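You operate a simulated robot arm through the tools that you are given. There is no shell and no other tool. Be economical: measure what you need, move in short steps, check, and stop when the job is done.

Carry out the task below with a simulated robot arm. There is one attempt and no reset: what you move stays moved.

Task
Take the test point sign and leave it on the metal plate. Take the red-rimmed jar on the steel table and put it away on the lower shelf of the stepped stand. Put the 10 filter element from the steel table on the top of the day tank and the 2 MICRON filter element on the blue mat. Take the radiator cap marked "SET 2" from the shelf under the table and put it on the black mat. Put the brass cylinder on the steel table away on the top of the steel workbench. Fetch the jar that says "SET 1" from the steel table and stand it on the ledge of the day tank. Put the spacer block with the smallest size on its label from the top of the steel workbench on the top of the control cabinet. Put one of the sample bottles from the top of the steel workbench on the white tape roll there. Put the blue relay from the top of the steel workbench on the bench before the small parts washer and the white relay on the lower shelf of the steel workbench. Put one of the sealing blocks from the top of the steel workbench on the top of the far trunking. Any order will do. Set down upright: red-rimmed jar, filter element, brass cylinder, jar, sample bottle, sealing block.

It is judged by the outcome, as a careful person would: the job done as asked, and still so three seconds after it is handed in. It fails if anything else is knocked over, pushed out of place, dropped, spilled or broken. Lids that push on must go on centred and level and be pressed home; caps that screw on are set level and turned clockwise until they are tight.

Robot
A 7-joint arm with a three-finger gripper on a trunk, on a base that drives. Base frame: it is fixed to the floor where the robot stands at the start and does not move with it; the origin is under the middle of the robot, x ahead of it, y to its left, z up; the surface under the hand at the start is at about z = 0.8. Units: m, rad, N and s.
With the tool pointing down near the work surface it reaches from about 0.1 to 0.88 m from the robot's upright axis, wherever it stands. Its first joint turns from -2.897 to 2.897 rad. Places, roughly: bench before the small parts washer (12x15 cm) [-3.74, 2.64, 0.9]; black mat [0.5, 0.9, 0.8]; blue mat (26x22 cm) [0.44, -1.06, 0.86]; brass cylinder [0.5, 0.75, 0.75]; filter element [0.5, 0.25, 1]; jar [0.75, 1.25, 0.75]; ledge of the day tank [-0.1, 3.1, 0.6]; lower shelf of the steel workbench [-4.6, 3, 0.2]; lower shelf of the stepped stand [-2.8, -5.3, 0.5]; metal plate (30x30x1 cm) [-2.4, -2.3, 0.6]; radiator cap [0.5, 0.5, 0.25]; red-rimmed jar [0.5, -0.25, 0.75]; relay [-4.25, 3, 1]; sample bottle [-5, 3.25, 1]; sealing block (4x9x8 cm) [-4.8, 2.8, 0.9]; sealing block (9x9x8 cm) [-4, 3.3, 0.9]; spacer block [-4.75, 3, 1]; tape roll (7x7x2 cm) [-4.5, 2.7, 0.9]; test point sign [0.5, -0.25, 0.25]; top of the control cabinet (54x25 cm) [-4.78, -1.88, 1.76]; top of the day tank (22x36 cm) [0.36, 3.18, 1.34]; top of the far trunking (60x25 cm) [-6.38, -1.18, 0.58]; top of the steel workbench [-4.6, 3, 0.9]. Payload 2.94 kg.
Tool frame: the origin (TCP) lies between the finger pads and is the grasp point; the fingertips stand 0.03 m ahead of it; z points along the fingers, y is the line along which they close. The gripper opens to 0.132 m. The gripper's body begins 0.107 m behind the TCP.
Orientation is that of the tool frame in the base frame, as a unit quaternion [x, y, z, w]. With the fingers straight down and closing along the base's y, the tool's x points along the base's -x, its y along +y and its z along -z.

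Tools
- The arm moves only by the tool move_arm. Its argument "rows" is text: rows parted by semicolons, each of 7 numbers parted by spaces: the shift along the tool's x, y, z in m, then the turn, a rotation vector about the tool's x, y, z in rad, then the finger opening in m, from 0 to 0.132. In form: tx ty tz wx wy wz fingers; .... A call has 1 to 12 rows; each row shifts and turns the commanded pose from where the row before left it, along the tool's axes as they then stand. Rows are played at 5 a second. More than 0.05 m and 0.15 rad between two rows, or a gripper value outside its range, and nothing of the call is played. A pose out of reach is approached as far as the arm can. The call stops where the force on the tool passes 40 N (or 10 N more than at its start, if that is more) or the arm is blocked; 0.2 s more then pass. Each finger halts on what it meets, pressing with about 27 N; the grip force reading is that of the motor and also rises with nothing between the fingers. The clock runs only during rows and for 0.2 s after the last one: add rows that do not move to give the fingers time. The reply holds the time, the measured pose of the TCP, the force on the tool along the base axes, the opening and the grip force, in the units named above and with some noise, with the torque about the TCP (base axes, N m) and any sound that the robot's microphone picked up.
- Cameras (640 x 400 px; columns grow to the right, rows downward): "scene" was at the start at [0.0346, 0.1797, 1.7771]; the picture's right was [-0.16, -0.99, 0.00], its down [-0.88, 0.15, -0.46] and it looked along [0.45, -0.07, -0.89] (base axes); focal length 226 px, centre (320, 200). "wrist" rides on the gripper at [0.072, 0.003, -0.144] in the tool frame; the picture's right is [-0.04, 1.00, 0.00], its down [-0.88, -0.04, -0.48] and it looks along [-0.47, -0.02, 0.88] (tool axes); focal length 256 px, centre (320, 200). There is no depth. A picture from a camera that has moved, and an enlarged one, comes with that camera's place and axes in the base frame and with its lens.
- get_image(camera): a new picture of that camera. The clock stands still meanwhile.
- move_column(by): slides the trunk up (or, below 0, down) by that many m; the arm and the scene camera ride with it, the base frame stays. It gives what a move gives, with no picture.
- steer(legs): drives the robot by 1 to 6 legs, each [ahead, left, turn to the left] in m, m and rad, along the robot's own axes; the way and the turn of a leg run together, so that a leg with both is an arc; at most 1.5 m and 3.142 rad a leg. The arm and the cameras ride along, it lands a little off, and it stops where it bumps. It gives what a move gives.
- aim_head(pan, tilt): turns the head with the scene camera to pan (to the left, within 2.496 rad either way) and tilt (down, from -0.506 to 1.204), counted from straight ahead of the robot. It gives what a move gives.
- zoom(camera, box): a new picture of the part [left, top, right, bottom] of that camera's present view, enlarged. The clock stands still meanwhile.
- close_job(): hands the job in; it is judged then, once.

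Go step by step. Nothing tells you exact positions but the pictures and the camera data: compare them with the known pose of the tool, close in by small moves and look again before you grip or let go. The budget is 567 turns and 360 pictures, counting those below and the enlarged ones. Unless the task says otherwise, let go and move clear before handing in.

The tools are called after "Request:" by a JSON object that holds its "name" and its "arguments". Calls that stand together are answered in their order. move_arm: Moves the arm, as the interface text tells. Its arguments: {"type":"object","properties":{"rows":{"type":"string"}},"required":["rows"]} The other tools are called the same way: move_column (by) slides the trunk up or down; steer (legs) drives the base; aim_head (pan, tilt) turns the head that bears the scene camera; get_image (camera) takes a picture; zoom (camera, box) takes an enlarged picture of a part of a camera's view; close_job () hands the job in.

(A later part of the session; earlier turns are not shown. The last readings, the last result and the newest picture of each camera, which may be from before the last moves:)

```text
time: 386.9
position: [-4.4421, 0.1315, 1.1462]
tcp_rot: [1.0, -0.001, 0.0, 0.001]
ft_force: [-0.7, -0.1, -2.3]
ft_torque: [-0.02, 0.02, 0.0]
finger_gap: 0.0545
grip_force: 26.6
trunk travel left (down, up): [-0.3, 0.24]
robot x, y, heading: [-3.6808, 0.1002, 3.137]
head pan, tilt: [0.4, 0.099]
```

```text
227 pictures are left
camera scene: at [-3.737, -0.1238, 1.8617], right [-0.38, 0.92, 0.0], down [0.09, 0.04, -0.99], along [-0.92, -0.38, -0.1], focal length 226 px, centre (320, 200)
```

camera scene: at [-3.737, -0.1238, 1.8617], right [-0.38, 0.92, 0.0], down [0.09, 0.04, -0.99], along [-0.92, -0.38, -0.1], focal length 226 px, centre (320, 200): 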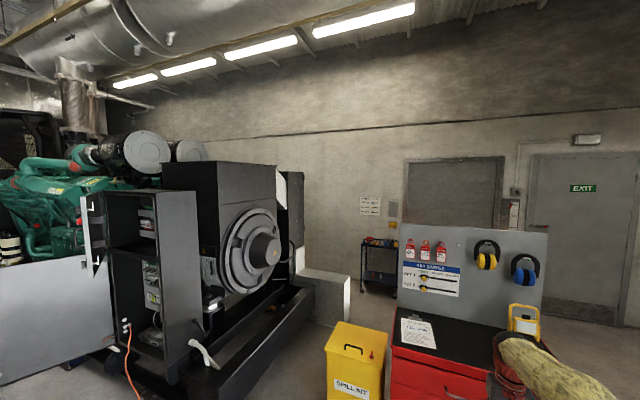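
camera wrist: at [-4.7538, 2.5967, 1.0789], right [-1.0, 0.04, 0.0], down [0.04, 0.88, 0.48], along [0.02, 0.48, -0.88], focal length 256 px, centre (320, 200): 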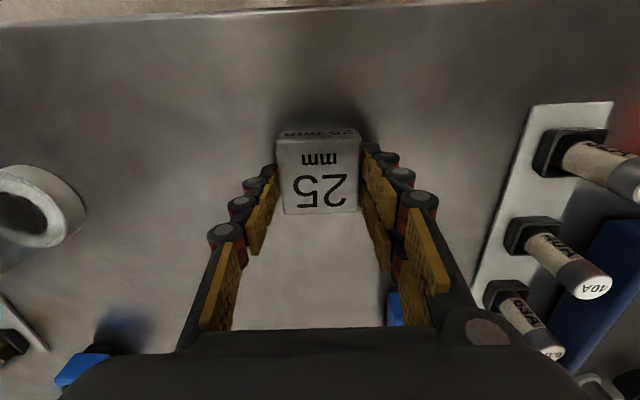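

Raise the trunk fully for a better view of the cabinet top.

Request:
{"name": "move_column", "arguments": {"by": 0.24}}

Request:
{"name": "steer", "arguments": {"legs": [[0, 1.0, 0]]}}

Request:
{"name": "aim_head", "arguments": {"pan": 0.5, "tilt": 0.35}}

Request:
{"name": "get_image", "arguments": {"camera": "scene"}}

```text
time: 389.4
position: [-4.4414, 0.1312, 1.3849]
tcp_rot: [1.0, -0.002, 0.0, 0.001]
ft_force: [-0.6, -0.5, -2.4]
ft_torque: [-0.03, 0.0, -0.02]
finger_gap: 0.0543
grip_force: 27.2
trunk travel left (down, up): [-0.54, 0.0]
robot x, y, heading: [-3.6821, 0.1012, 3.139]
head pan, tilt: [0.4, 0.099]
```

```text
time: 394.6
position: [-4.4454, -0.8785, 1.3871]
tcp_rot: [1.0, 0.001, 0.001, 0.001]
ft_force: [0.0, -0.4, -1.8]
ft_torque: [0.06, 0.01, 0.0]
finger_gap: 0.0542
grip_force: 26.7
trunk travel left (down, up): [-0.54, 0.0]
robot x, y, heading: [-3.6827, -0.9048, 3.139]
head pan, tilt: [0.4, 0.099]
```

```text
time: 395.3
position: [-4.4442, -0.8782, 1.3858]
tcp_rot: [1.0, 0.0, 0.0, 0.001]
ft_force: [-0.5, 0.4, -1.8]
ft_torque: [0.0, -0.01, -0.03]
finger_gap: 0.0545
grip_force: 27.0
trunk travel left (down, up): [-0.54, 0.0]
robot x, y, heading: [-3.6877, -0.9048, 3.143]
head pan, tilt: [0.499, 0.351]
```

```text
226 pictures are left
camera scene: at [-3.7369, -1.1389, 2.0784], right [-0.48, 0.88, 0.0], down [0.3, 0.16, -0.94], along [-0.83, -0.45, -0.34], focal length 226 px, centre (320, 200)
```

scene: 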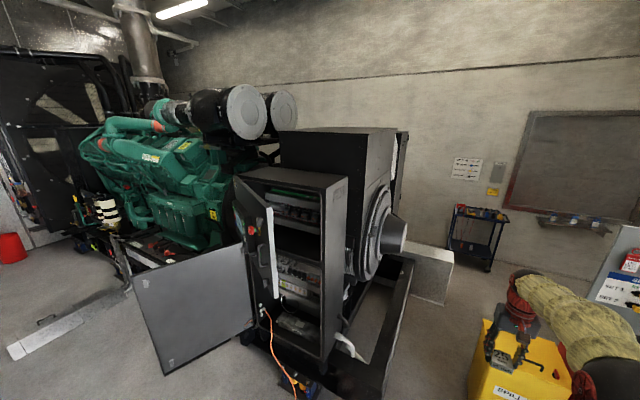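

Request:
{"name": "zoom", "arguments": {"camera": "scene", "box": [210, 120, 410, 300]}}

```text
2.22 times, centred on (310, 210) of scene
camera zoom: at [-3.7369, -1.1389, 2.0784], right [-0.48, 0.88, 0.0], down [0.3, 0.16, -0.94], along [-0.83, -0.45, -0.34], focal length 503 px, centre (342, 178)
```

zoom: 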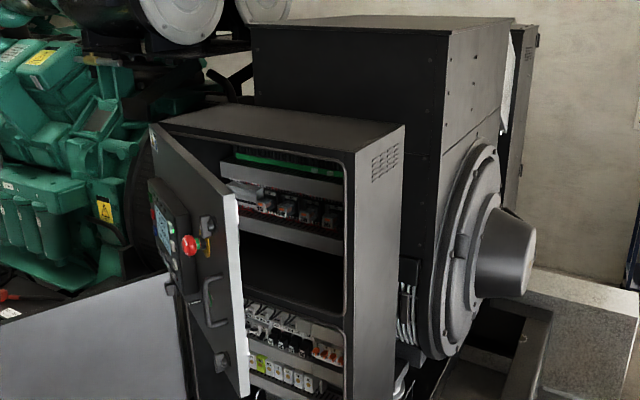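

Cabinet top spans x≈-4.92…-4.655, y≈-2.17…-1.61, with an open door in front; a diagonal approach from the north-east looks clear. First test how high the hand reaches with a forward tilt, in open space.

Request:
{"name": "move_arm", "arguments": {"rows": "0.02 0 -0.03 0 -0.15 0 0.03;0.02 0 -0.03 0 -0.15 0 0.03;0.0 0 -0.03 0 -0.15 0 0.03;-0.03 0 -0.02 0 -0.15 0 0.03;-0.04 0 -0.0 0 -0.15 0 0.03;-0.04 0 0 0 -0.15 0 0.03;-0.04 0 0 0 -0.15 0 0.03;-0.04 0 0 0 0 0 0.03;-0.04 0 0 0 0 0 0.03;-0.04 0 0 0 0 0 0.03;0 0 0 0 0 0 0.03"}}

```text
time: 397.7
position: [-4.556, -0.8789, 1.6885]
tcp_rot: [0.865, 0.001, -0.501, 0.001]
ft_force: [-0.3, -0.4, -1.9]
ft_torque: [0.0, -0.05, -0.02]
finger_gap: 0.0544
grip_force: 26.8
trunk travel left (down, up): [-0.54, 0.0]
robot x, y, heading: [-3.685, -0.9044, 3.141]
head pan, tilt: [0.499, 0.351]
```

Request:
{"name": "move_arm", "arguments": {"rows": "-0.013 0 -0.042 0 0 0 0.03;-0.013 0 -0.042 0 0 0 0.03;-0.013 0 -0.042 0 0 0 0.03;-0.013 0 -0.042 0 0 0 0.03;-0.013 0 -0.042 0 0 0 0.03;0 0 0 0 0 0 0.03"}}

```text
time: 399.1
position: [-4.4083, -0.8748, 1.8466]
tcp_rot: [0.866, 0.001, -0.5, 0.002]
ft_force: [-0.5, 0.6, -1.5]
ft_torque: [0.01, -0.04, -0.02]
finger_gap: 0.0542
grip_force: 26.8
trunk travel left (down, up): [-0.54, 0.0]
robot x, y, heading: [-3.682, -0.9049, 3.139]
head pan, tilt: [0.499, 0.351]
```

It reaches z 1.85 at 60° tilt. Test whether a vertical tool also works at this height.

Request:
{"name": "move_arm", "arguments": {"rows": "0 0 0 0 0.15 0 0.03;0 0 0 0 0.15 0 0.03;0 0 0 0 0.15 0 0.03;0 0 0 0 0.15 0 0.03;0 0 0 0 0.15 0 0.03;0 0 0 0 0.15 0 0.03;0 0 0 0 0.15 0 0.03;0 0 0 0 0 0 0.03"}}

```text
time: 400.9
position: [-4.3424, -0.8791, 1.7823]
tcp_rot: [1.0, 0.002, 0.002, 0.0]
ft_force: [-1.4, -0.1, -1.7]
ft_torque: [0.02, -0.12, 0.01]
finger_gap: 0.0545
grip_force: 27.2
out of reach, approached as far as the arm can: row 5, 6, 7
trunk travel left (down, up): [-0.54, 0.0]
robot x, y, heading: [-3.6818, -0.9067, 3.136]
head pan, tilt: [0.499, 0.351]
```

Request:
{"name": "move_arm", "arguments": {"rows": "0.04 0 -0.01 0 0 0 0.03;0.04 0 -0.02 0 0 0 0.03;0.03 0 -0.03 0 0 0 0.03;0 0 -0.03 0 0 0 0.03;0 0 0 0 0 0 0.03"}}

Request:
{"name": "aim_head", "arguments": {"pan": 0.6, "tilt": 0.8}}

Request:
{"name": "get_image", "arguments": {"camera": "scene"}}

```text
time: 402.1
position: [-4.2239, -0.8789, 1.8464]
tcp_rot: [1.0, 0.001, -0.001, 0.001]
ft_force: [0.5, 0.0, -1.5]
ft_torque: [0.03, 0.06, 0.03]
finger_gap: 0.0542
grip_force: 26.8
out of reach, approached as far as the arm can: row 4
trunk travel left (down, up): [-0.54, 0.0]
robot x, y, heading: [-3.6876, -0.903, 3.142]
head pan, tilt: [0.499, 0.351]
```

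```text
time: 403.0
position: [-4.2254, -0.8796, 1.8457]
tcp_rot: [1.0, 0.0, -0.001, 0.0]
ft_force: [0.3, 0.0, -1.8]
ft_torque: [0.03, 0.0, 0.03]
finger_gap: 0.0542
grip_force: 27.1
trunk travel left (down, up): [-0.54, 0.0]
robot x, y, heading: [-3.6849, -0.9068, 3.137]
head pan, tilt: [0.6, 0.799]
```

```text
224 pictures are left
camera scene: at [-3.7211, -1.14, 2.0388], right [-0.56, 0.83, 0.0], down [0.59, 0.4, -0.7], along [-0.58, -0.39, -0.72], focal length 226 px, centre (320, 200)
```

scene: 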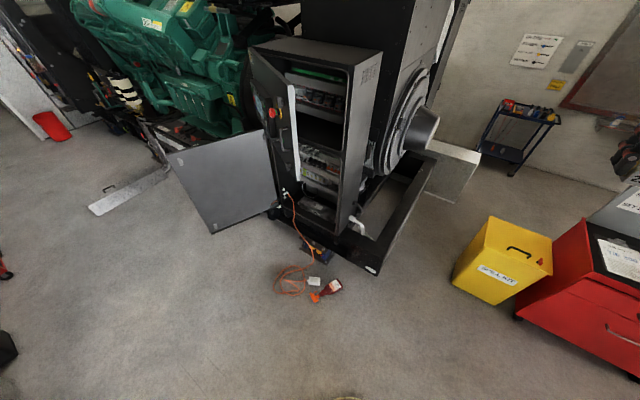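

A vertical tool reaches z 1.846 at 0.54 m ahead, so I can place the block naturally. Approach diagonally from the north-east, avoiding the multimeter on the floor at ≈(-4.45,-1.58).

Request:
{"name": "steer", "arguments": {"legs": [[0, 0, 0.93], [0, -0.374, 0], [0.5, 0, 0]]}}

Request:
{"name": "aim_head", "arguments": {"pan": 0.1, "tilt": 0.7}}

Request:
{"name": "get_image", "arguments": {"camera": "scene"}}

Request:
{"name": "get_image", "arguments": {"camera": "wrist"}}

```text
time: 410.3
position: [-4.6215, -1.4998, 1.8446]
tcp_rot: [0.893, 0.45, 0.0, 0.0]
ft_force: [0.0, -0.4, -2.7]
ft_torque: [0.02, -0.04, 0.01]
finger_gap: 0.0543
grip_force: 27.1
trunk travel left (down, up): [-0.54, 0.0]
robot x, y, heading: [-4.2779, -1.0759, -2.207]
head pan, tilt: [0.6, 0.799]
```

```text
time: 411.2
position: [-4.6218, -1.4987, 1.8461]
tcp_rot: [0.893, 0.45, 0.0, 0.002]
ft_force: [1.3, 0.1, -2.6]
ft_torque: [0.02, -0.02, 0.0]
finger_gap: 0.0539
grip_force: 26.4
trunk travel left (down, up): [-0.54, 0.0]
robot x, y, heading: [-4.2792, -1.0798, -2.209]
head pan, tilt: [0.099, 0.7]
```

```text
223 pictures are left
camera scene: at [-4.1512, -1.2421, 2.047], right [-0.86, 0.51, 0.0], down [0.33, 0.55, -0.76], along [-0.39, -0.66, -0.64], focal length 226 px, centre (320, 200)
```

scene: 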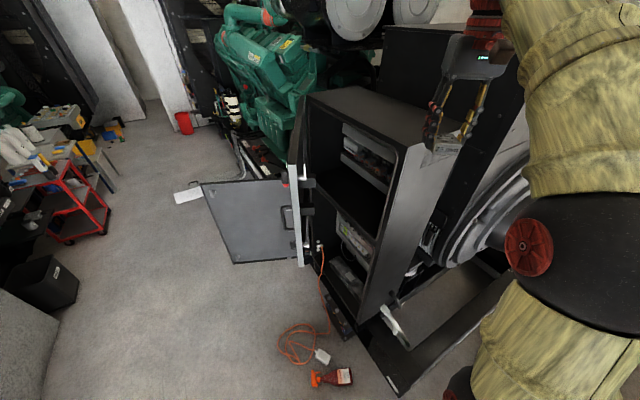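

```text
222 pictures are left
camera wrist: at [-4.576, -1.4431, 1.9879], right [0.78, -0.63, 0.0], down [-0.55, -0.68, 0.48], along [-0.3, -0.37, -0.88], focal length 256 px, centre (320, 200)
```

wrist: 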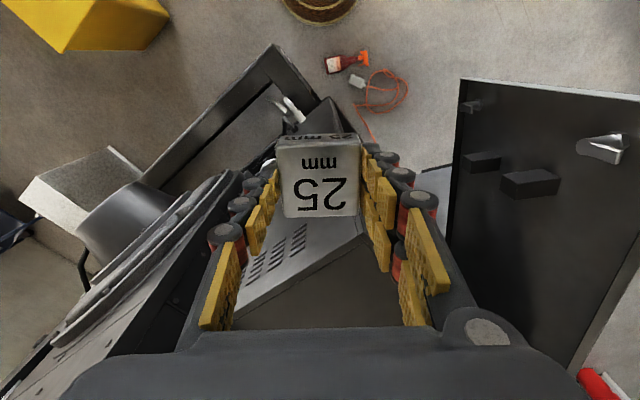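

The block is near the cabinet corner. I'll creep to a base spot clear of the multimeter and skid, then extend the arm.

Request:
{"name": "steer", "arguments": {"legs": [[0.142, -0.057, 0.1]]}}

Request:
{"name": "get_image", "arguments": {"camera": "wrist"}}

Request:
{"name": "get_image", "arguments": {"camera": "scene"}}

```text
time: 412.6
position: [-4.7067, -1.6204, 1.8444]
tcp_rot: [0.869, 0.494, 0.001, 0.001]
ft_force: [0.3, -0.3, -2.3]
ft_torque: [0.06, -0.06, -0.01]
finger_gap: 0.0542
grip_force: 26.8
trunk travel left (down, up): [-0.54, 0.0]
robot x, y, heading: [-4.4051, -1.1689, -2.107]
head pan, tilt: [0.099, 0.7]
```

```text
221 pictures are left
camera wrist: at [-4.6667, -1.5602, 1.9869], right [0.84, -0.55, 0.0], down [-0.48, -0.74, 0.47], along [-0.26, -0.4, -0.88], focal length 256 px, centre (320, 200)
```

wrist: 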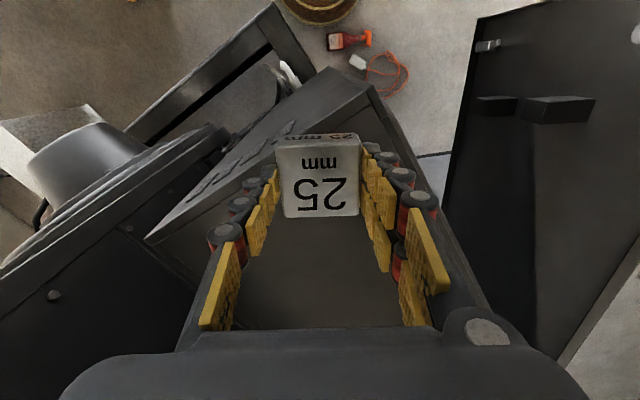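

```text
220 pictures are left
camera scene: at [-4.264, -1.3173, 2.047], right [-0.91, 0.42, 0.0], down [0.27, 0.58, -0.76], along [-0.32, -0.69, -0.65], focal length 226 px, centre (320, 200)
```

scene: 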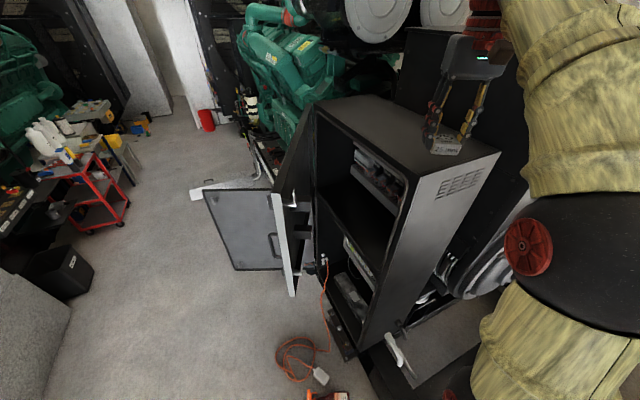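

Request:
{"name": "move_arm", "arguments": {"rows": "-0.025 0 0.015 0 0 0 0.03;-0.03 0 0.01 0 0 0 0.03;0 0 0 0 0 0 0.03"}}

Request:
{"name": "get_image", "arguments": {"camera": "wrist"}}

```text
time: 413.4
position: [-4.7295, -1.6623, 1.8219]
tcp_rot: [0.869, 0.495, -0.001, 0.001]
ft_force: [0.3, 1.0, -1.5]
ft_torque: [-0.06, 0.04, 0.03]
finger_gap: 0.0546
grip_force: 26.8
trunk travel left (down, up): [-0.54, 0.0]
robot x, y, heading: [-4.4057, -1.1673, -2.108]
head pan, tilt: [0.099, 0.7]
```

```text
219 pictures are left
camera wrist: at [-4.6908, -1.6025, 1.9637], right [0.84, -0.55, 0.0], down [-0.48, -0.73, 0.48], along [-0.26, -0.4, -0.88], focal length 256 px, centre (320, 200)
```

wrist: 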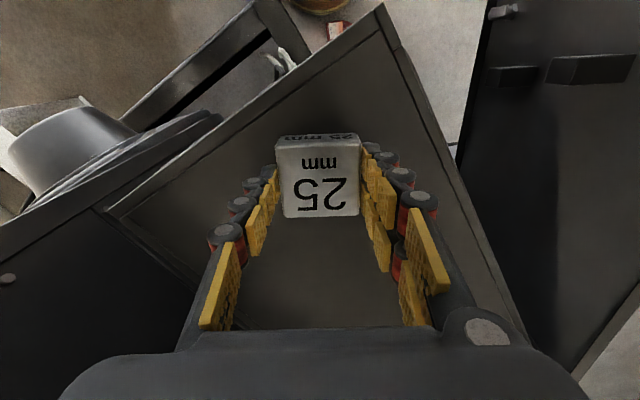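

Block is over the top, well inside the edges. Lower to contact.

Request:
{"name": "move_arm", "arguments": {"rows": "-0.004 0 0.01 0 0 0 0.03;0 0 0.007 0 0 0 0.03;0 0 0.003 0 0 0 0.03;0 0 0 0 0 0 0.03"}}

```text
time: 414.4
position: [-4.7342, -1.669, 1.8032]
tcp_rot: [0.869, 0.495, -0.001, 0.003]
ft_force: [-3.3, -2.5, 15.9]
ft_torque: [0.36, -0.05, 0.01]
finger_gap: 0.0547
grip_force: 27.0
trunk travel left (down, up): [-0.54, 0.0]
robot x, y, heading: [-4.404, -1.1631, -2.109]
head pan, tilt: [0.099, 0.7]
```

Contact (16 N). Ease off and release.

Request:
{"name": "move_arm", "arguments": {"rows": "0 0 -0.002 0 0 0 0.03;0 0 0 0 0 0 0.05;0 0 0 0 0 0 0.075;0 0 0 0 0 0 0.08;0 0 -0.02 0 0 0 0.08;0.01 0 -0.03 0 0 0 0.08;0.03 0 -0.01 0 0 0 0.08;0.04 0 0 0 0 0 0.08;0 0 0 0 0 0 0.08"}}

Request:
{"name": "get_image", "arguments": {"camera": "wrist"}}

Request:
{"name": "get_image", "arguments": {"camera": "scene"}}

```text
time: 416.4
position: [-4.6878, -1.5947, 1.8358]
tcp_rot: [0.869, 0.494, 0.002, 0.0]
ft_force: [-0.9, -1.1, -0.6]
ft_torque: [0.05, -0.03, -0.02]
finger_gap: 0.0801
grip_force: 0.0
out of reach, approached as far as the arm can: row 5, 6
trunk travel left (down, up): [-0.54, 0.0]
robot x, y, heading: [-4.4059, -1.168, -2.109]
head pan, tilt: [0.099, 0.7]
```

```text
218 pictures are left
camera wrist: at [-4.6481, -1.534, 1.9791], right [0.84, -0.55, 0.0], down [-0.48, -0.74, 0.47], along [-0.26, -0.4, -0.88], focal length 256 px, centre (320, 200)
```

wrist: 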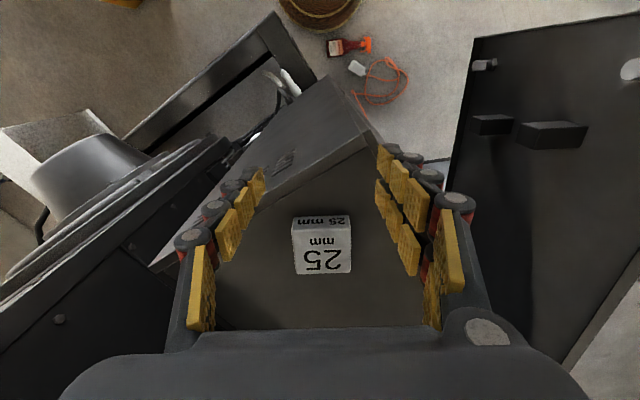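

```text
217 pictures are left
camera scene: at [-4.2636, -1.3182, 2.0469], right [-0.91, 0.42, 0.0], down [0.27, 0.58, -0.76], along [-0.32, -0.69, -0.65], focal length 226 px, centre (320, 200)
```

scene: 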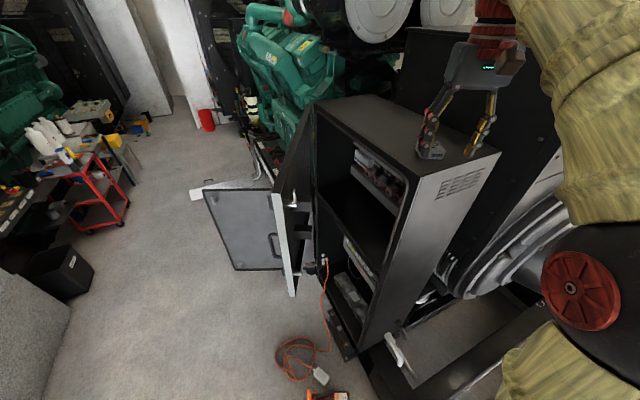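

Spacer block placed. Back away and look toward the far trunking.

Request:
{"name": "steer", "arguments": {"legs": [[-0.6, 0, 0], [0, 0, -1.03]]}}

Request:
{"name": "move_column", "arguments": {"by": -0.24}}

Request:
{"name": "aim_head", "arguments": {"pan": 0.0, "tilt": 0.35}}

Request:
{"name": "get_image", "arguments": {"camera": "scene"}}

```text
time: 422.4
position: [-4.6028, -0.6271, 1.838]
tcp_rot: [1.0, 0.002, -0.001, 0.001]
ft_force: [0.4, 0.6, -0.1]
ft_torque: [0.0, 0.01, 0.02]
finger_gap: 0.0801
grip_force: 0.0
trunk travel left (down, up): [-0.54, 0.0]
robot x, y, heading: [-4.0909, -0.6483, -3.136]
head pan, tilt: [0.099, 0.7]
```

```text
time: 424.9
position: [-4.6027, -0.6265, 1.5975]
tcp_rot: [1.0, 0.004, 0.0, 0.0]
ft_force: [0.1, 0.4, 0.0]
ft_torque: [0.04, 0.02, 0.02]
finger_gap: 0.0801
grip_force: 0.1
trunk travel left (down, up): [-0.3, 0.24]
robot x, y, heading: [-4.0946, -0.6455, -3.137]
head pan, tilt: [0.099, 0.7]
```

```text
time: 425.8
position: [-4.6021, -0.6283, 1.5978]
tcp_rot: [1.0, 0.003, 0.0, 0.001]
ft_force: [-0.3, 0.3, 0.0]
ft_torque: [0.0, 0.04, -0.03]
finger_gap: 0.08
grip_force: 0.1
trunk travel left (down, up): [-0.3, 0.24]
robot x, y, heading: [-4.0964, -0.6496, -3.137]
head pan, tilt: [0.0, 0.351]
```

```text
216 pictures are left
camera scene: at [-4.1559, -0.838, 1.8383], right [0.0, 1.0, 0.0], down [0.34, 0.0, -0.94], along [-0.94, 0.0, -0.34], focal length 226 px, centre (320, 200)
```

scene: 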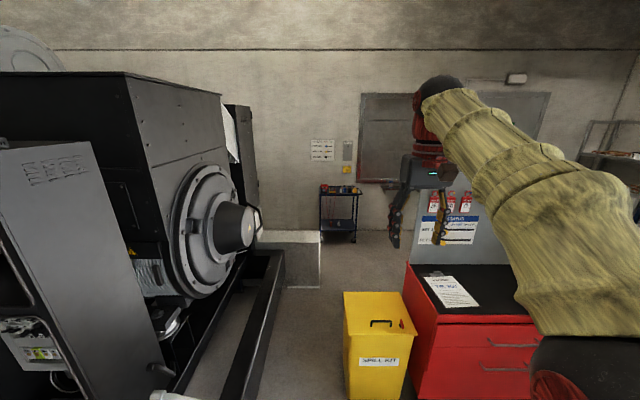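

The far trunking top is at ≈(-6.38,-1.18); there's a gap to drive through between the skid and the yellow bin. Now return to the workbench for a sealing block.

Request:
{"name": "steer", "arguments": {"legs": [[0, 0, -1.575], [1.3, 0, 0], [1.3, 0.42, 0]]}}

Request:
{"name": "move_arm", "arguments": {"rows": "-0.02 0 0.04 0 0 0 0.08;-0.02 0 0.04 0 0 0 0.08;-0.02 0 0.04 0 0 0 0.08;-0.02 0 0.04 0 0 0 0.08;-0.02 0 0.04 0 0 0 0.08;-0.02 0 0.04 0 0 0 0.08;-0.02 0 0.04 0 0 0 0.08;-0.02 0 0.04 0 0 0 0.08;0 0 0.03 0 0 0 0.08;0 0 0.03 0 0 0 0.08"}}

Request:
{"name": "aim_head", "arguments": {"pan": 0.0, "tilt": 0.8}}

Request:
{"name": "get_image", "arguments": {"camera": "scene"}}

Request:
{"name": "get_image", "arguments": {"camera": "wrist"}}

```text
time: 442.4
position: [-4.5023, 2.4246, 1.5977]
tcp_rot: [0.708, -0.706, -0.001, 0.0]
ft_force: [-0.3, 0.1, 0.0]
ft_torque: [-0.02, 0.0, -0.01]
finger_gap: 0.0799
grip_force: 0.1
trunk travel left (down, up): [-0.3, 0.24]
robot x, y, heading: [-4.5236, 1.9187, 1.574]
head pan, tilt: [0.0, 0.351]
```

```text
time: 444.6
position: [-4.503, 2.5849, 1.2178]
tcp_rot: [0.709, -0.706, -0.001, 0.001]
ft_force: [-0.3, 0.2, 0.0]
ft_torque: [0.0, 0.0, 0.0]
finger_gap: 0.0799
grip_force: 0.2
trunk travel left (down, up): [-0.3, 0.24]
robot x, y, heading: [-4.5219, 1.9182, 1.574]
head pan, tilt: [0.0, 0.351]
```

```text
time: 445.5
position: [-4.5021, 2.5834, 1.2188]
tcp_rot: [0.708, -0.706, -0.001, 0.001]
ft_force: [-0.6, -0.7, 0.0]
ft_torque: [0.02, -0.01, 0.01]
finger_gap: 0.0802
grip_force: 0.0
trunk travel left (down, up): [-0.3, 0.24]
robot x, y, heading: [-4.5199, 1.9177, 1.574]
head pan, tilt: [0.0, 0.799]
```

```text
215 pictures are left
camera scene: at [-4.7116, 1.968, 1.7988], right [1.0, 0.0, 0.0], down [0.0, -0.72, -0.7], along [0.0, 0.7, -0.72], focal length 226 px, centre (320, 200)
```

scene: 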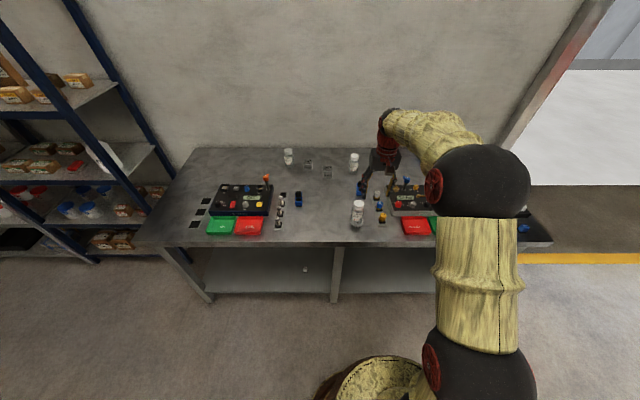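

```text
214 pictures are left
camera wrist: at [-4.5047, 2.5107, 1.3611], right [-1.0, 0.04, 0.0], down [0.04, 0.88, 0.48], along [0.02, 0.48, -0.88], focal length 256 px, centre (320, 200)
```

wrist: 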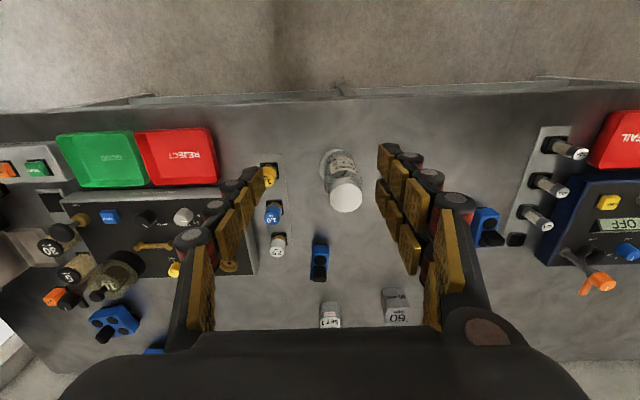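

Take the narrow sealing block at ≈(-4.81,2.80). Shift the base left.

Request:
{"name": "steer", "arguments": {"legs": [[0.12, 0.31, 0]]}}

Request:
{"name": "get_image", "arguments": {"camera": "wrist"}}

```text
time: 447.7
position: [-4.8136, 2.7025, 1.2184]
tcp_rot: [0.709, -0.705, -0.001, 0.001]
ft_force: [-0.8, -0.8, -0.1]
ft_torque: [-0.04, -0.05, 0.02]
finger_gap: 0.0797
grip_force: 0.0
trunk travel left (down, up): [-0.3, 0.24]
robot x, y, heading: [-4.833, 2.0366, 1.572]
head pan, tilt: [0.0, 0.799]
```

```text
213 pictures are left
camera wrist: at [-4.8171, 2.63, 1.3608], right [-1.0, 0.04, 0.0], down [0.03, 0.88, 0.48], along [0.02, 0.48, -0.88], focal length 256 px, centre (320, 200)
```

wrist: 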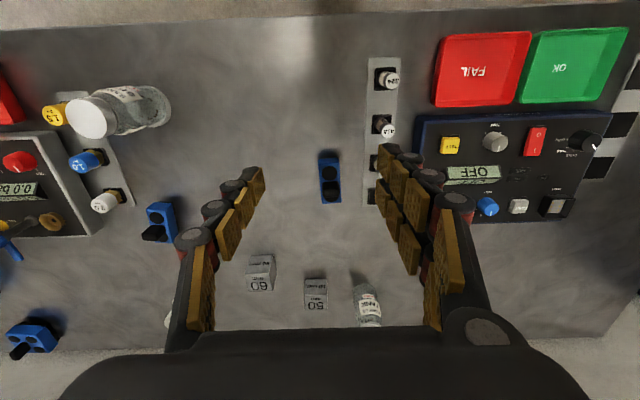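

Request:
{"name": "zoom", "arguments": {"camera": "wrist", "box": [270, 130, 400, 230]}}

Request:
{"name": "zoom", "arguments": {"camera": "scene", "box": [250, 160, 370, 240]}}

```text
4.00 times, centred on (335, 180) of wrist
camera zoom: at [-4.8171, 2.63, 1.3608], right [-1.0, 0.04, 0.0], down [0.03, 0.88, 0.48], along [0.02, 0.48, -0.88], focal length 1024 px, centre (260, 280)
```

zoom: 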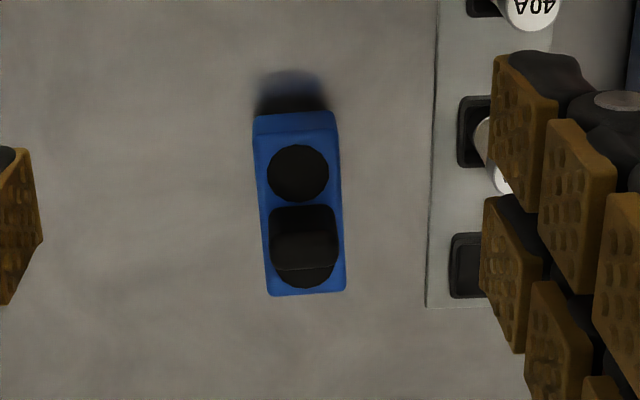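

```text
5.00 times, centred on (310, 200) of scene
camera zoom: at [-5.0235, 2.0871, 1.7986], right [1.0, 0.0, 0.0], down [0.0, -0.72, -0.7], along [0.0, 0.7, -0.72], focal length 1132 px, centre (370, 200)
```

zoom: 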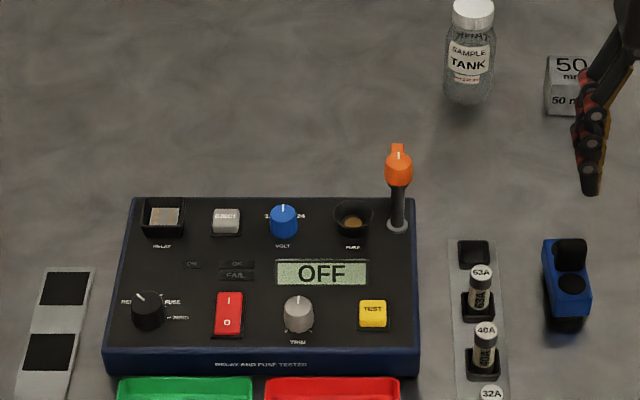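

Request:
{"name": "move_arm", "arguments": {"rows": "-0.04 0.005 0 0 0 0 0.065;-0.04 0.005 0 0 0 0 0.065;-0.03 0.004 0.02 0 0 0 0.065;0 0 0.045 0 0 0 0.065;0 0 0.045 0 0 0 0.065;0 0 0.045 0 0 0 0.065;0 0 0 0 0 0 0.065"}}

Request:
{"name": "get_image", "arguments": {"camera": "wrist"}}

```text
time: 449.3
position: [-4.8291, 2.8135, 1.0613]
tcp_rot: [0.709, -0.705, -0.001, 0.0]
ft_force: [0.3, 0.3, 0.3]
ft_torque: [0.0, 0.03, 0.01]
finger_gap: 0.0649
grip_force: 0.0
trunk travel left (down, up): [-0.3, 0.24]
robot x, y, heading: [-4.8348, 2.0337, 1.57]
head pan, tilt: [0.0, 0.799]
```

```text
210 pictures are left
camera wrist: at [-4.832, 2.7397, 1.2055], right [-1.0, 0.04, 0.0], down [0.03, 0.88, 0.48], along [0.02, 0.48, -0.88], focal length 256 px, centre (320, 200)
```

wrist: 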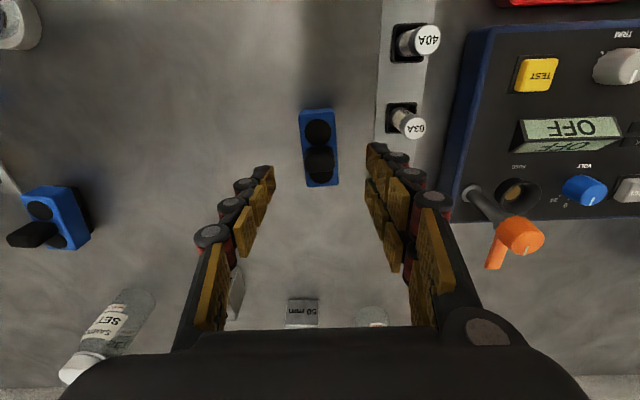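

Request:
{"name": "move_arm", "arguments": {"rows": "-0.006 -0.001 0.04 0 0 0 0.065;0 0 0.04 0 0 0 0.065;0 0 0.025 0 0 0 0.065;0 0 0 0 0 0 0.065"}}

Request:
{"name": "get_image", "arguments": {"camera": "wrist"}}

```text
time: 450.3
position: [-4.8291, 2.819, 0.9574]
tcp_rot: [0.709, -0.705, -0.002, 0.001]
ft_force: [0.8, 0.3, -0.3]
ft_torque: [0.01, 0.01, 0.02]
finger_gap: 0.0651
grip_force: 0.1
trunk travel left (down, up): [-0.3, 0.24]
robot x, y, heading: [-4.8306, 2.0364, 1.574]
head pan, tilt: [0.0, 0.799]
```

```text
209 pictures are left
camera wrist: at [-4.8304, 2.746, 1.1001], right [-1.0, 0.04, 0.0], down [0.03, 0.88, 0.48], along [0.02, 0.48, -0.88], focal length 256 px, centre (320, 200)
```

wrist: 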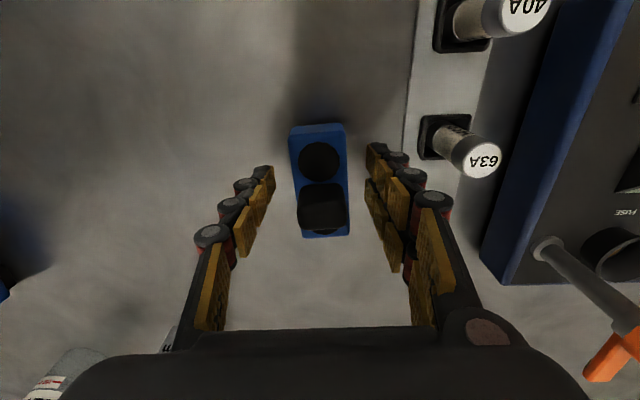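

Request:
{"name": "move_arm", "arguments": {"rows": "0 0 0.015 0 0 0 0.065;0 0 0.007 0 0 0 0.065;0 0 0 0 0 0 0.05;0 0 0 0 0 0 0.02;0 0 0 0 0 0 0.02;0 0 0 0 0 0 0.02"}}

Request:
{"name": "get_image", "arguments": {"camera": "wrist"}}

```text
time: 451.7
position: [-4.8285, 2.8179, 0.9357]
tcp_rot: [0.709, -0.705, 0.0, 0.001]
ft_force: [-0.2, 0.8, 0.6]
ft_torque: [0.08, -0.03, 0.03]
finger_gap: 0.0366
grip_force: 27.0
trunk travel left (down, up): [-0.3, 0.24]
robot x, y, heading: [-4.8348, 2.0364, 1.572]
head pan, tilt: [0.0, 0.799]
```

```text
208 pictures are left
camera wrist: at [-4.8313, 2.7457, 1.0787], right [-1.0, 0.04, 0.0], down [0.03, 0.88, 0.48], along [0.02, 0.48, -0.88], focal length 256 px, centre (320, 200)
```

wrist: 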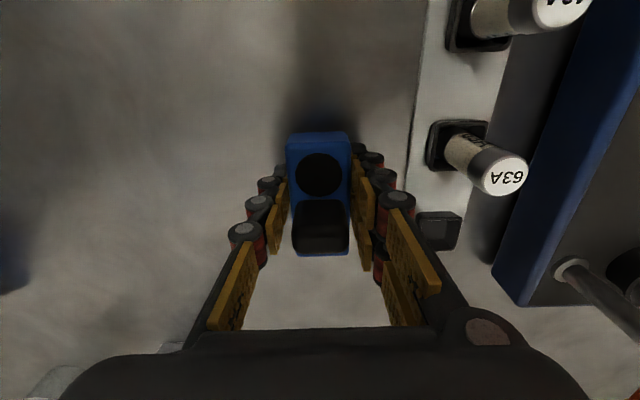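

Gripped. I'll lift, turn south, and take the open western route around the red cabinet to the far trunking.

Request:
{"name": "move_arm", "arguments": {"rows": "0 0 -0.03 0 0 0 0.02;0 0 -0.045 0 0 0 0.02;0 0 -0.045 0 0 0 0.02;0 0 -0.045 0 0 0 0.02;0 0 -0.045 0 0 0 0.02;0 0 -0.045 0 0 0 0.02;0.04 0 -0.02 0 0 0 0.02;0.045 0 0 0 0 0 0.02;0.045 0 0 0 0 0 0.02;0.045 0 0 0 0 0 0.02;0 0 0 0 0 0 0.02"}}

Request:
{"name": "get_image", "arguments": {"camera": "wrist"}}

Request:
{"name": "steer", "arguments": {"legs": [[-0.05, 0, 0], [0, 0, -3.14]]}}

Request:
{"name": "aim_head", "arguments": {"pan": -0.7, "tilt": 0.5}}

Request:
{"name": "get_image", "arguments": {"camera": "scene"}}

```text
time: 454.1
position: [-4.8272, 2.645, 1.2095]
tcp_rot: [0.709, -0.705, 0.0, 0.001]
ft_force: [0.1, 0.7, -0.4]
ft_torque: [-0.03, 0.0, 0.0]
finger_gap: 0.0367
grip_force: 26.6
trunk travel left (down, up): [-0.3, 0.24]
robot x, y, heading: [-4.8361, 2.0385, 1.573]
head pan, tilt: [0.0, 0.799]
```

```text
207 pictures are left
camera wrist: at [-4.8288, 2.5712, 1.3524], right [-1.0, 0.04, 0.0], down [0.03, 0.88, 0.47], along [0.02, 0.47, -0.88], focal length 256 px, centre (320, 200)
```

wrist: 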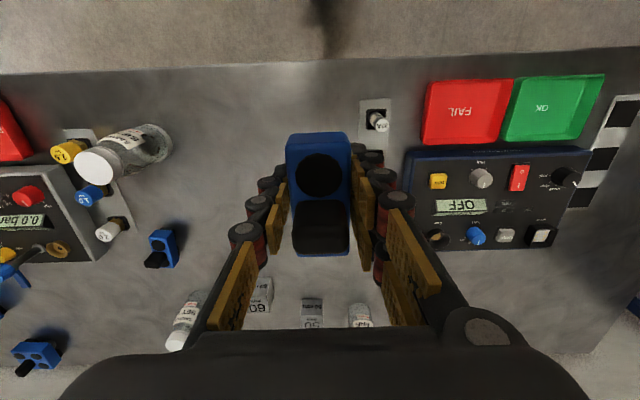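

```text
time: 462.3
position: [-4.8254, 1.3783, 1.2107]
tcp_rot: [0.695, 0.719, 0.001, 0.0]
ft_force: [0.5, -0.1, -0.3]
ft_torque: [0.0, 0.0, -0.02]
finger_gap: 0.0367
grip_force: 26.8
trunk travel left (down, up): [-0.3, 0.24]
robot x, y, heading: [-4.834, 1.9891, -1.544]
head pan, tilt: [0.0, 0.799]
```

```text
time: 463.4
position: [-4.8255, 1.3785, 1.2098]
tcp_rot: [0.695, 0.719, 0.001, 0.0]
ft_force: [-0.2, -0.3, -0.7]
ft_torque: [-0.01, 0.03, -0.01]
finger_gap: 0.0365
grip_force: 27.3
trunk travel left (down, up): [-0.3, 0.24]
robot x, y, heading: [-4.8368, 1.9878, -1.542]
head pan, tilt: [-0.7, 0.499]
```

```text
206 pictures are left
camera scene: at [-4.6997, 1.9497, 1.8247], right [-0.78, 0.62, 0.0], down [0.3, 0.38, -0.88], along [-0.54, -0.69, -0.48], focal length 226 px, centre (320, 200)
```

scene: 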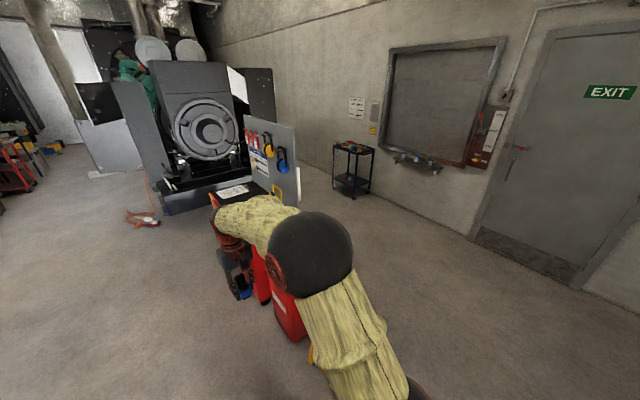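

Request:
{"name": "steer", "arguments": {"legs": [[0, 0, -0.03], [0, -1.45, 0]]}}

Request:
{"name": "aim_head", "arguments": {"pan": 0.0, "tilt": 0.55}}

Request:
{"name": "get_image", "arguments": {"camera": "scene"}}

```text
time: 470.9
position: [-6.2793, 1.3672, 1.2104]
tcp_rot: [0.701, 0.713, 0.0, 0.001]
ft_force: [-0.4, -0.6, -1.5]
ft_torque: [0.0, -0.01, 0.0]
finger_gap: 0.0366
grip_force: 27.1
trunk travel left (down, up): [-0.3, 0.24]
robot x, y, heading: [-6.2792, 1.9735, -1.557]
head pan, tilt: [-0.7, 0.499]
```

```text
time: 472.0
position: [-6.2796, 1.3686, 1.211]
tcp_rot: [0.701, 0.714, 0.001, 0.001]
ft_force: [0.1, 0.3, -1.0]
ft_torque: [0.01, 0.02, -0.03]
finger_gap: 0.0368
grip_force: 27.3
trunk travel left (down, up): [-0.3, 0.24]
robot x, y, heading: [-6.2791, 1.9769, -1.557]
head pan, tilt: [0.0, 0.55]
```

```text
205 pictures are left
camera scene: at [-6.0857, 1.9182, 1.8201], right [-1.0, -0.01, 0.0], down [-0.01, 0.52, -0.85], along [0.01, -0.85, -0.52], focal length 226 px, centre (320, 200)
```

scene: 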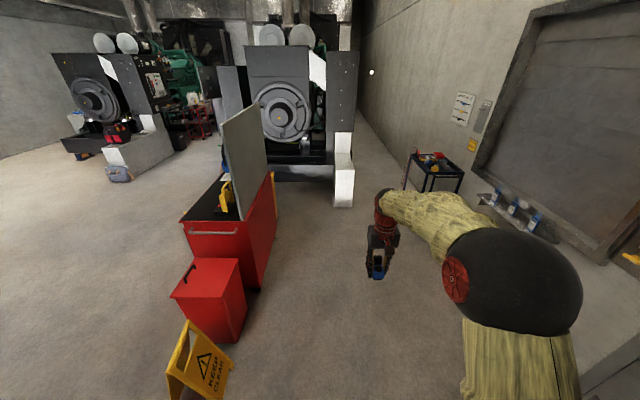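

Request:
{"name": "steer", "arguments": {"legs": [[1.5, 0, -0.014], [0.6, 0.0, 0]]}}

Request:
{"name": "aim_head", "arguments": {"pan": 0.0, "tilt": 0.7}}

Request:
{"name": "get_image", "arguments": {"camera": "scene"}}

```text
time: 482.5
position: [-6.2649, -0.7588, 1.2094]
tcp_rot: [0.703, 0.711, 0.001, 0.001]
ft_force: [-0.7, 0.5, -1.9]
ft_torque: [0.04, -0.01, 0.0]
finger_gap: 0.0365
grip_force: 27.0
trunk travel left (down, up): [-0.3, 0.24]
robot x, y, heading: [-6.2612, -0.151, -1.564]
head pan, tilt: [0.0, 0.55]
```

```text
time: 483.2
position: [-6.2644, -0.758, 1.21]
tcp_rot: [0.704, 0.711, 0.001, 0.001]
ft_force: [-0.3, -0.6, -2.3]
ft_torque: [-0.01, 0.02, 0.01]
finger_gap: 0.0369
grip_force: 26.5
trunk travel left (down, up): [-0.3, 0.24]
robot x, y, heading: [-6.2586, -0.1471, -1.561]
head pan, tilt: [0.0, 0.7]
```

```text
204 pictures are left
camera scene: at [-6.0683, -0.2041, 1.807], right [-1.0, -0.01, 0.0], down [0.0, 0.64, -0.77], along [0.01, -0.77, -0.64], focal length 226 px, centre (320, 200)
```

scene: 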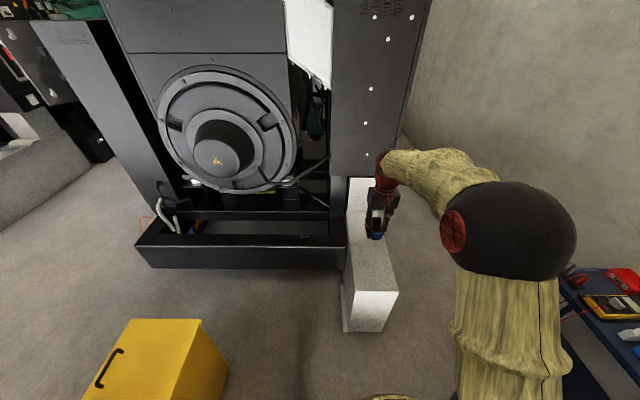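

Trunking top spans x≈-6.5…-6.26 from y≈-0.865 back. Align and lower.

Request:
{"name": "steer", "arguments": {"legs": [[0.22, -0.115, 0]]}}

Request:
{"name": "move_arm", "arguments": {"rows": "0 0 0.045 0 0 0 0.02;0 0 0.045 0 0 0 0.02;0 0 0.045 0 0 0 0.02;0 0 0.045 0 0 0 0.02;0 0 0.045 0 0 0 0.02;0 0 0.045 0 0 0 0.02;0 0 0.045 0 0 0 0.02;0 0 0.045 0 0 0 0.02;0 0 0.045 0 0 0 0.02;0 0 0.045 0 0 0 0.02;0 0 0 0 0 0 0.02"}}

Request:
{"name": "get_image", "arguments": {"camera": "wrist"}}

Request:
{"name": "get_image", "arguments": {"camera": "scene"}}

```text
time: 485.0
position: [-6.3791, -0.9792, 1.2094]
tcp_rot: [0.703, 0.711, 0.001, 0.0]
ft_force: [0.1, -0.9, -2.9]
ft_torque: [0.06, 0.0, 0.01]
finger_gap: 0.0363
grip_force: 27.4
trunk travel left (down, up): [-0.3, 0.24]
robot x, y, heading: [-6.374, -0.3697, -1.562]
head pan, tilt: [0.0, 0.7]
```

```text
time: 487.4
position: [-6.379, -0.9774, 0.7577]
tcp_rot: [0.703, 0.711, 0.0, 0.0]
ft_force: [0.7, 0.3, -1.0]
ft_torque: [-0.01, 0.02, -0.02]
finger_gap: 0.0365
grip_force: 26.9
trunk travel left (down, up): [-0.3, 0.24]
robot x, y, heading: [-6.3749, -0.3703, -1.555]
head pan, tilt: [0.0, 0.7]
```

```text
203 pictures are left
camera wrist: at [-6.3762, -0.9063, 0.901], right [1.0, -0.03, 0.0], down [-0.03, -0.88, 0.48], along [-0.01, -0.47, -0.88], focal length 256 px, centre (320, 200)
```

wrist: 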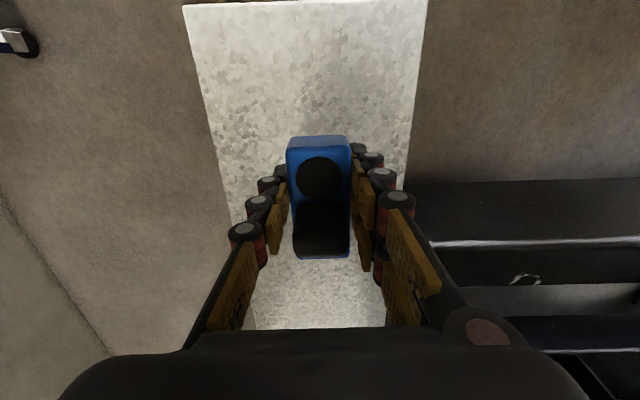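

```text
202 pictures are left
camera scene: at [-6.1817, -0.4246, 1.807], right [-1.0, -0.01, 0.0], down [-0.01, 0.64, -0.76], along [0.01, -0.76, -0.64], focal length 226 px, centre (320, 200)
```

scene: 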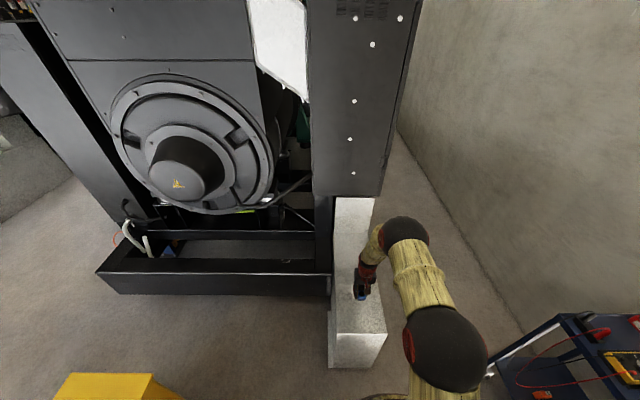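

Request:
{"name": "move_arm", "arguments": {"rows": "-0.015 0 0.04 0 0 0 0.02;0 0 0.04 0 0 0 0.02;0 0 0.035 0 0 0 0.02;0 0 0.008 0 0 0 0.02;0 0 0 0 0 0 0.02"}}

```text
time: 488.6
position: [-6.3774, -0.9933, 0.6364]
tcp_rot: [0.703, 0.712, -0.001, 0.001]
ft_force: [0.2, -0.2, -1.2]
ft_torque: [0.01, 0.0, 0.01]
finger_gap: 0.0368
grip_force: 27.0
trunk travel left (down, up): [-0.3, 0.24]
robot x, y, heading: [-6.3755, -0.3686, -1.563]
head pan, tilt: [0.0, 0.7]
```

Request:
{"name": "move_arm", "arguments": {"rows": "0 0 0.006 0 0 0 0.02;0 0 0.004 0 0 0 0.02;0 0 0.004 0 0 0 0.02;0 0 0.003 0 0 0 0.02;0 0 0 0 0 0 0.02"}}

```text
time: 489.8
position: [-6.3764, -0.9926, 0.6209]
tcp_rot: [0.703, 0.711, 0.0, 0.001]
ft_force: [0.2, 0.9, 6.0]
ft_torque: [-0.23, -0.02, 0.0]
finger_gap: 0.0366
grip_force: 26.7
trunk travel left (down, up): [-0.3, 0.24]
robot x, y, heading: [-6.372, -0.3697, -1.566]
head pan, tilt: [0.0, 0.7]
```

Request:
{"name": "move_arm", "arguments": {"rows": "0 0 0.001 0 0 0 0.02;0 0 0 0 0 0 0.035;0 0 0 0 0 0 0.06;0 0 0 0 0 0 0.06;0 0 -0.03 0 0 0 0.065;0 0 -0.045 0 0 0 0.065;0 0 -0.045 0 0 0 0.065;0 0 -0.045 0 0 0 0.065;0 0 -0.045 0 0 0 0.065;0 0 -0.045 0 0 0 0.065;0 0 -0.045 0 0 0 0.065"}}

Request:
{"name": "get_image", "arguments": {"camera": "wrist"}}

```text
time: 492.2
position: [-6.3761, -0.9909, 0.9176]
tcp_rot: [0.704, 0.711, 0.002, 0.0]
ft_force: [0.5, -0.3, -1.0]
ft_torque: [-0.04, 0.01, 0.0]
finger_gap: 0.0648
grip_force: 0.0
trunk travel left (down, up): [-0.3, 0.24]
robot x, y, heading: [-6.3712, -0.3695, -1.568]
head pan, tilt: [0.0, 0.7]
```

```text
201 pictures are left
camera wrist: at [-6.3749, -0.9195, 1.061], right [1.0, -0.03, 0.0], down [-0.03, -0.88, 0.47], along [-0.01, -0.47, -0.88], focal length 256 px, centre (320, 200)
```

wrist: 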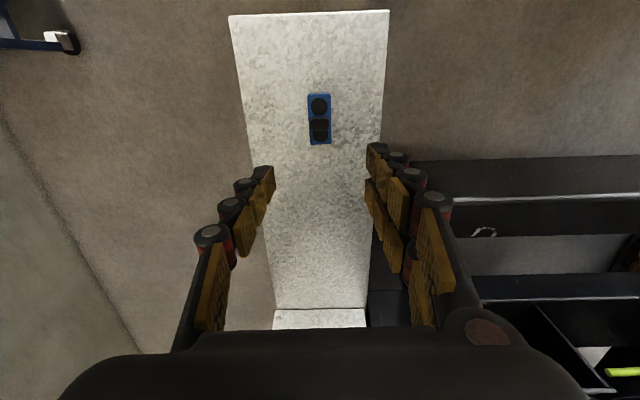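

Sealing block placed upright. Now drive back toward the steel table for the remaining items.

Request:
{"name": "move_arm", "arguments": {"rows": "0 0 -0.045 0 0 0 0.08;0 0 -0.045 0 0 0 0.08;0 0 -0.045 0 0 0 0.08;0 0 -0.045 0 0 0 0.08;0 0 -0.045 0 0 0 0.08"}}

Request:
{"name": "steer", "arguments": {"legs": [[-1.4, 0, 0], [-0.93, 0, 0], [0, 1.4, 0], [0, 1.4, 0]]}}

Request:
{"name": "aim_head", "arguments": {"pan": 1.5, "tilt": 0.4}}

Request:
{"name": "get_image", "arguments": {"camera": "scene"}}

```text
time: 493.4
position: [-6.3787, -0.9932, 1.1422]
tcp_rot: [0.702, 0.712, 0.002, 0.0]
ft_force: [0.5, 0.1, 0.2]
ft_torque: [-0.01, 0.0, 0.0]
finger_gap: 0.0802
grip_force: 0.2
trunk travel left (down, up): [-0.3, 0.24]
robot x, y, heading: [-6.3761, -0.37, -1.56]
head pan, tilt: [0.0, 0.7]
```

```text
time: 518.1
position: [-3.609, 1.4037, 1.144]
tcp_rot: [0.698, 0.716, 0.001, 0.0]
ft_force: [0.2, 0.6, -0.4]
ft_torque: [0.0, 0.0, -0.02]
finger_gap: 0.0798
grip_force: 0.1
trunk travel left (down, up): [-0.3, 0.24]
robot x, y, heading: [-3.612, 2.026, -1.547]
head pan, tilt: [0.0, 0.7]
```

```text
time: 519.7
position: [-3.6091, 1.4031, 1.1446]
tcp_rot: [0.698, 0.716, 0.001, 0.0]
ft_force: [-0.1, -0.5, -0.3]
ft_torque: [-0.01, 0.0, -0.01]
finger_gap: 0.0801
grip_force: 0.1
trunk travel left (down, up): [-0.3, 0.24]
robot x, y, heading: [-3.6136, 2.0254, -1.555]
head pan, tilt: [1.499, 0.4]
```

```text
200 pictures are left
camera scene: at [-3.3276, 2.0556, 1.8339], right [-0.05, -1.0, 0.0], down [-0.39, 0.02, -0.92], along [0.92, -0.05, -0.39], focal length 226 px, centre (320, 200)
```

scene: 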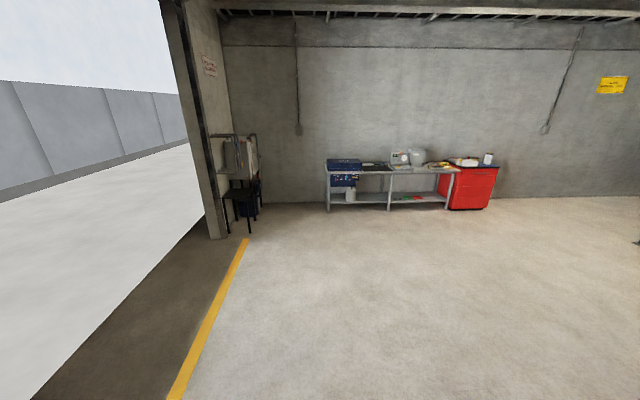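

Request:
{"name": "steer", "arguments": {"legs": [[0, 0, 1.555], [1.5, 0, 0], [1.3, -0.7, 0], [0, -0.65, 0]]}}

Request:
{"name": "aim_head", "arguments": {"pan": 0.0, "tilt": 0.8}}

Request:
{"name": "get_image", "arguments": {"camera": "scene"}}

```text
time: 541.0
position: [-0.169, 0.6952, 1.144]
tcp_rot: [-0.009, 1.0, 0.001, -0.001]
ft_force: [-0.6, 0.4, -0.6]
ft_torque: [-0.01, -0.01, -0.01]
finger_gap: 0.0801
grip_force: 0.0
trunk travel left (down, up): [-0.3, 0.24]
robot x, y, heading: [-0.7892, 0.6962, 0.014]
head pan, tilt: [1.499, 0.4]
```

```text
time: 542.6
position: [-0.1668, 0.6962, 1.1441]
tcp_rot: [-0.009, 1.0, 0.001, 0.0]
ft_force: [-0.8, -0.7, -0.1]
ft_torque: [0.01, 0.0, -0.01]
finger_gap: 0.08
grip_force: 0.1
trunk travel left (down, up): [-0.3, 0.24]
robot x, y, heading: [-0.7917, 0.6978, 0.014]
head pan, tilt: [0.0, 0.799]
```

```text
199 pictures are left
camera scene: at [-0.7406, 0.8875, 1.7988], right [0.02, -1.0, 0.0], down [-0.72, -0.01, -0.7], along [0.7, 0.01, -0.72], focal length 226 px, centre (320, 200)
```

scene: 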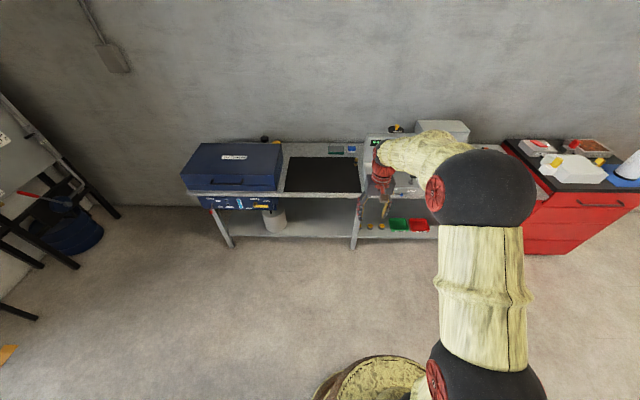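

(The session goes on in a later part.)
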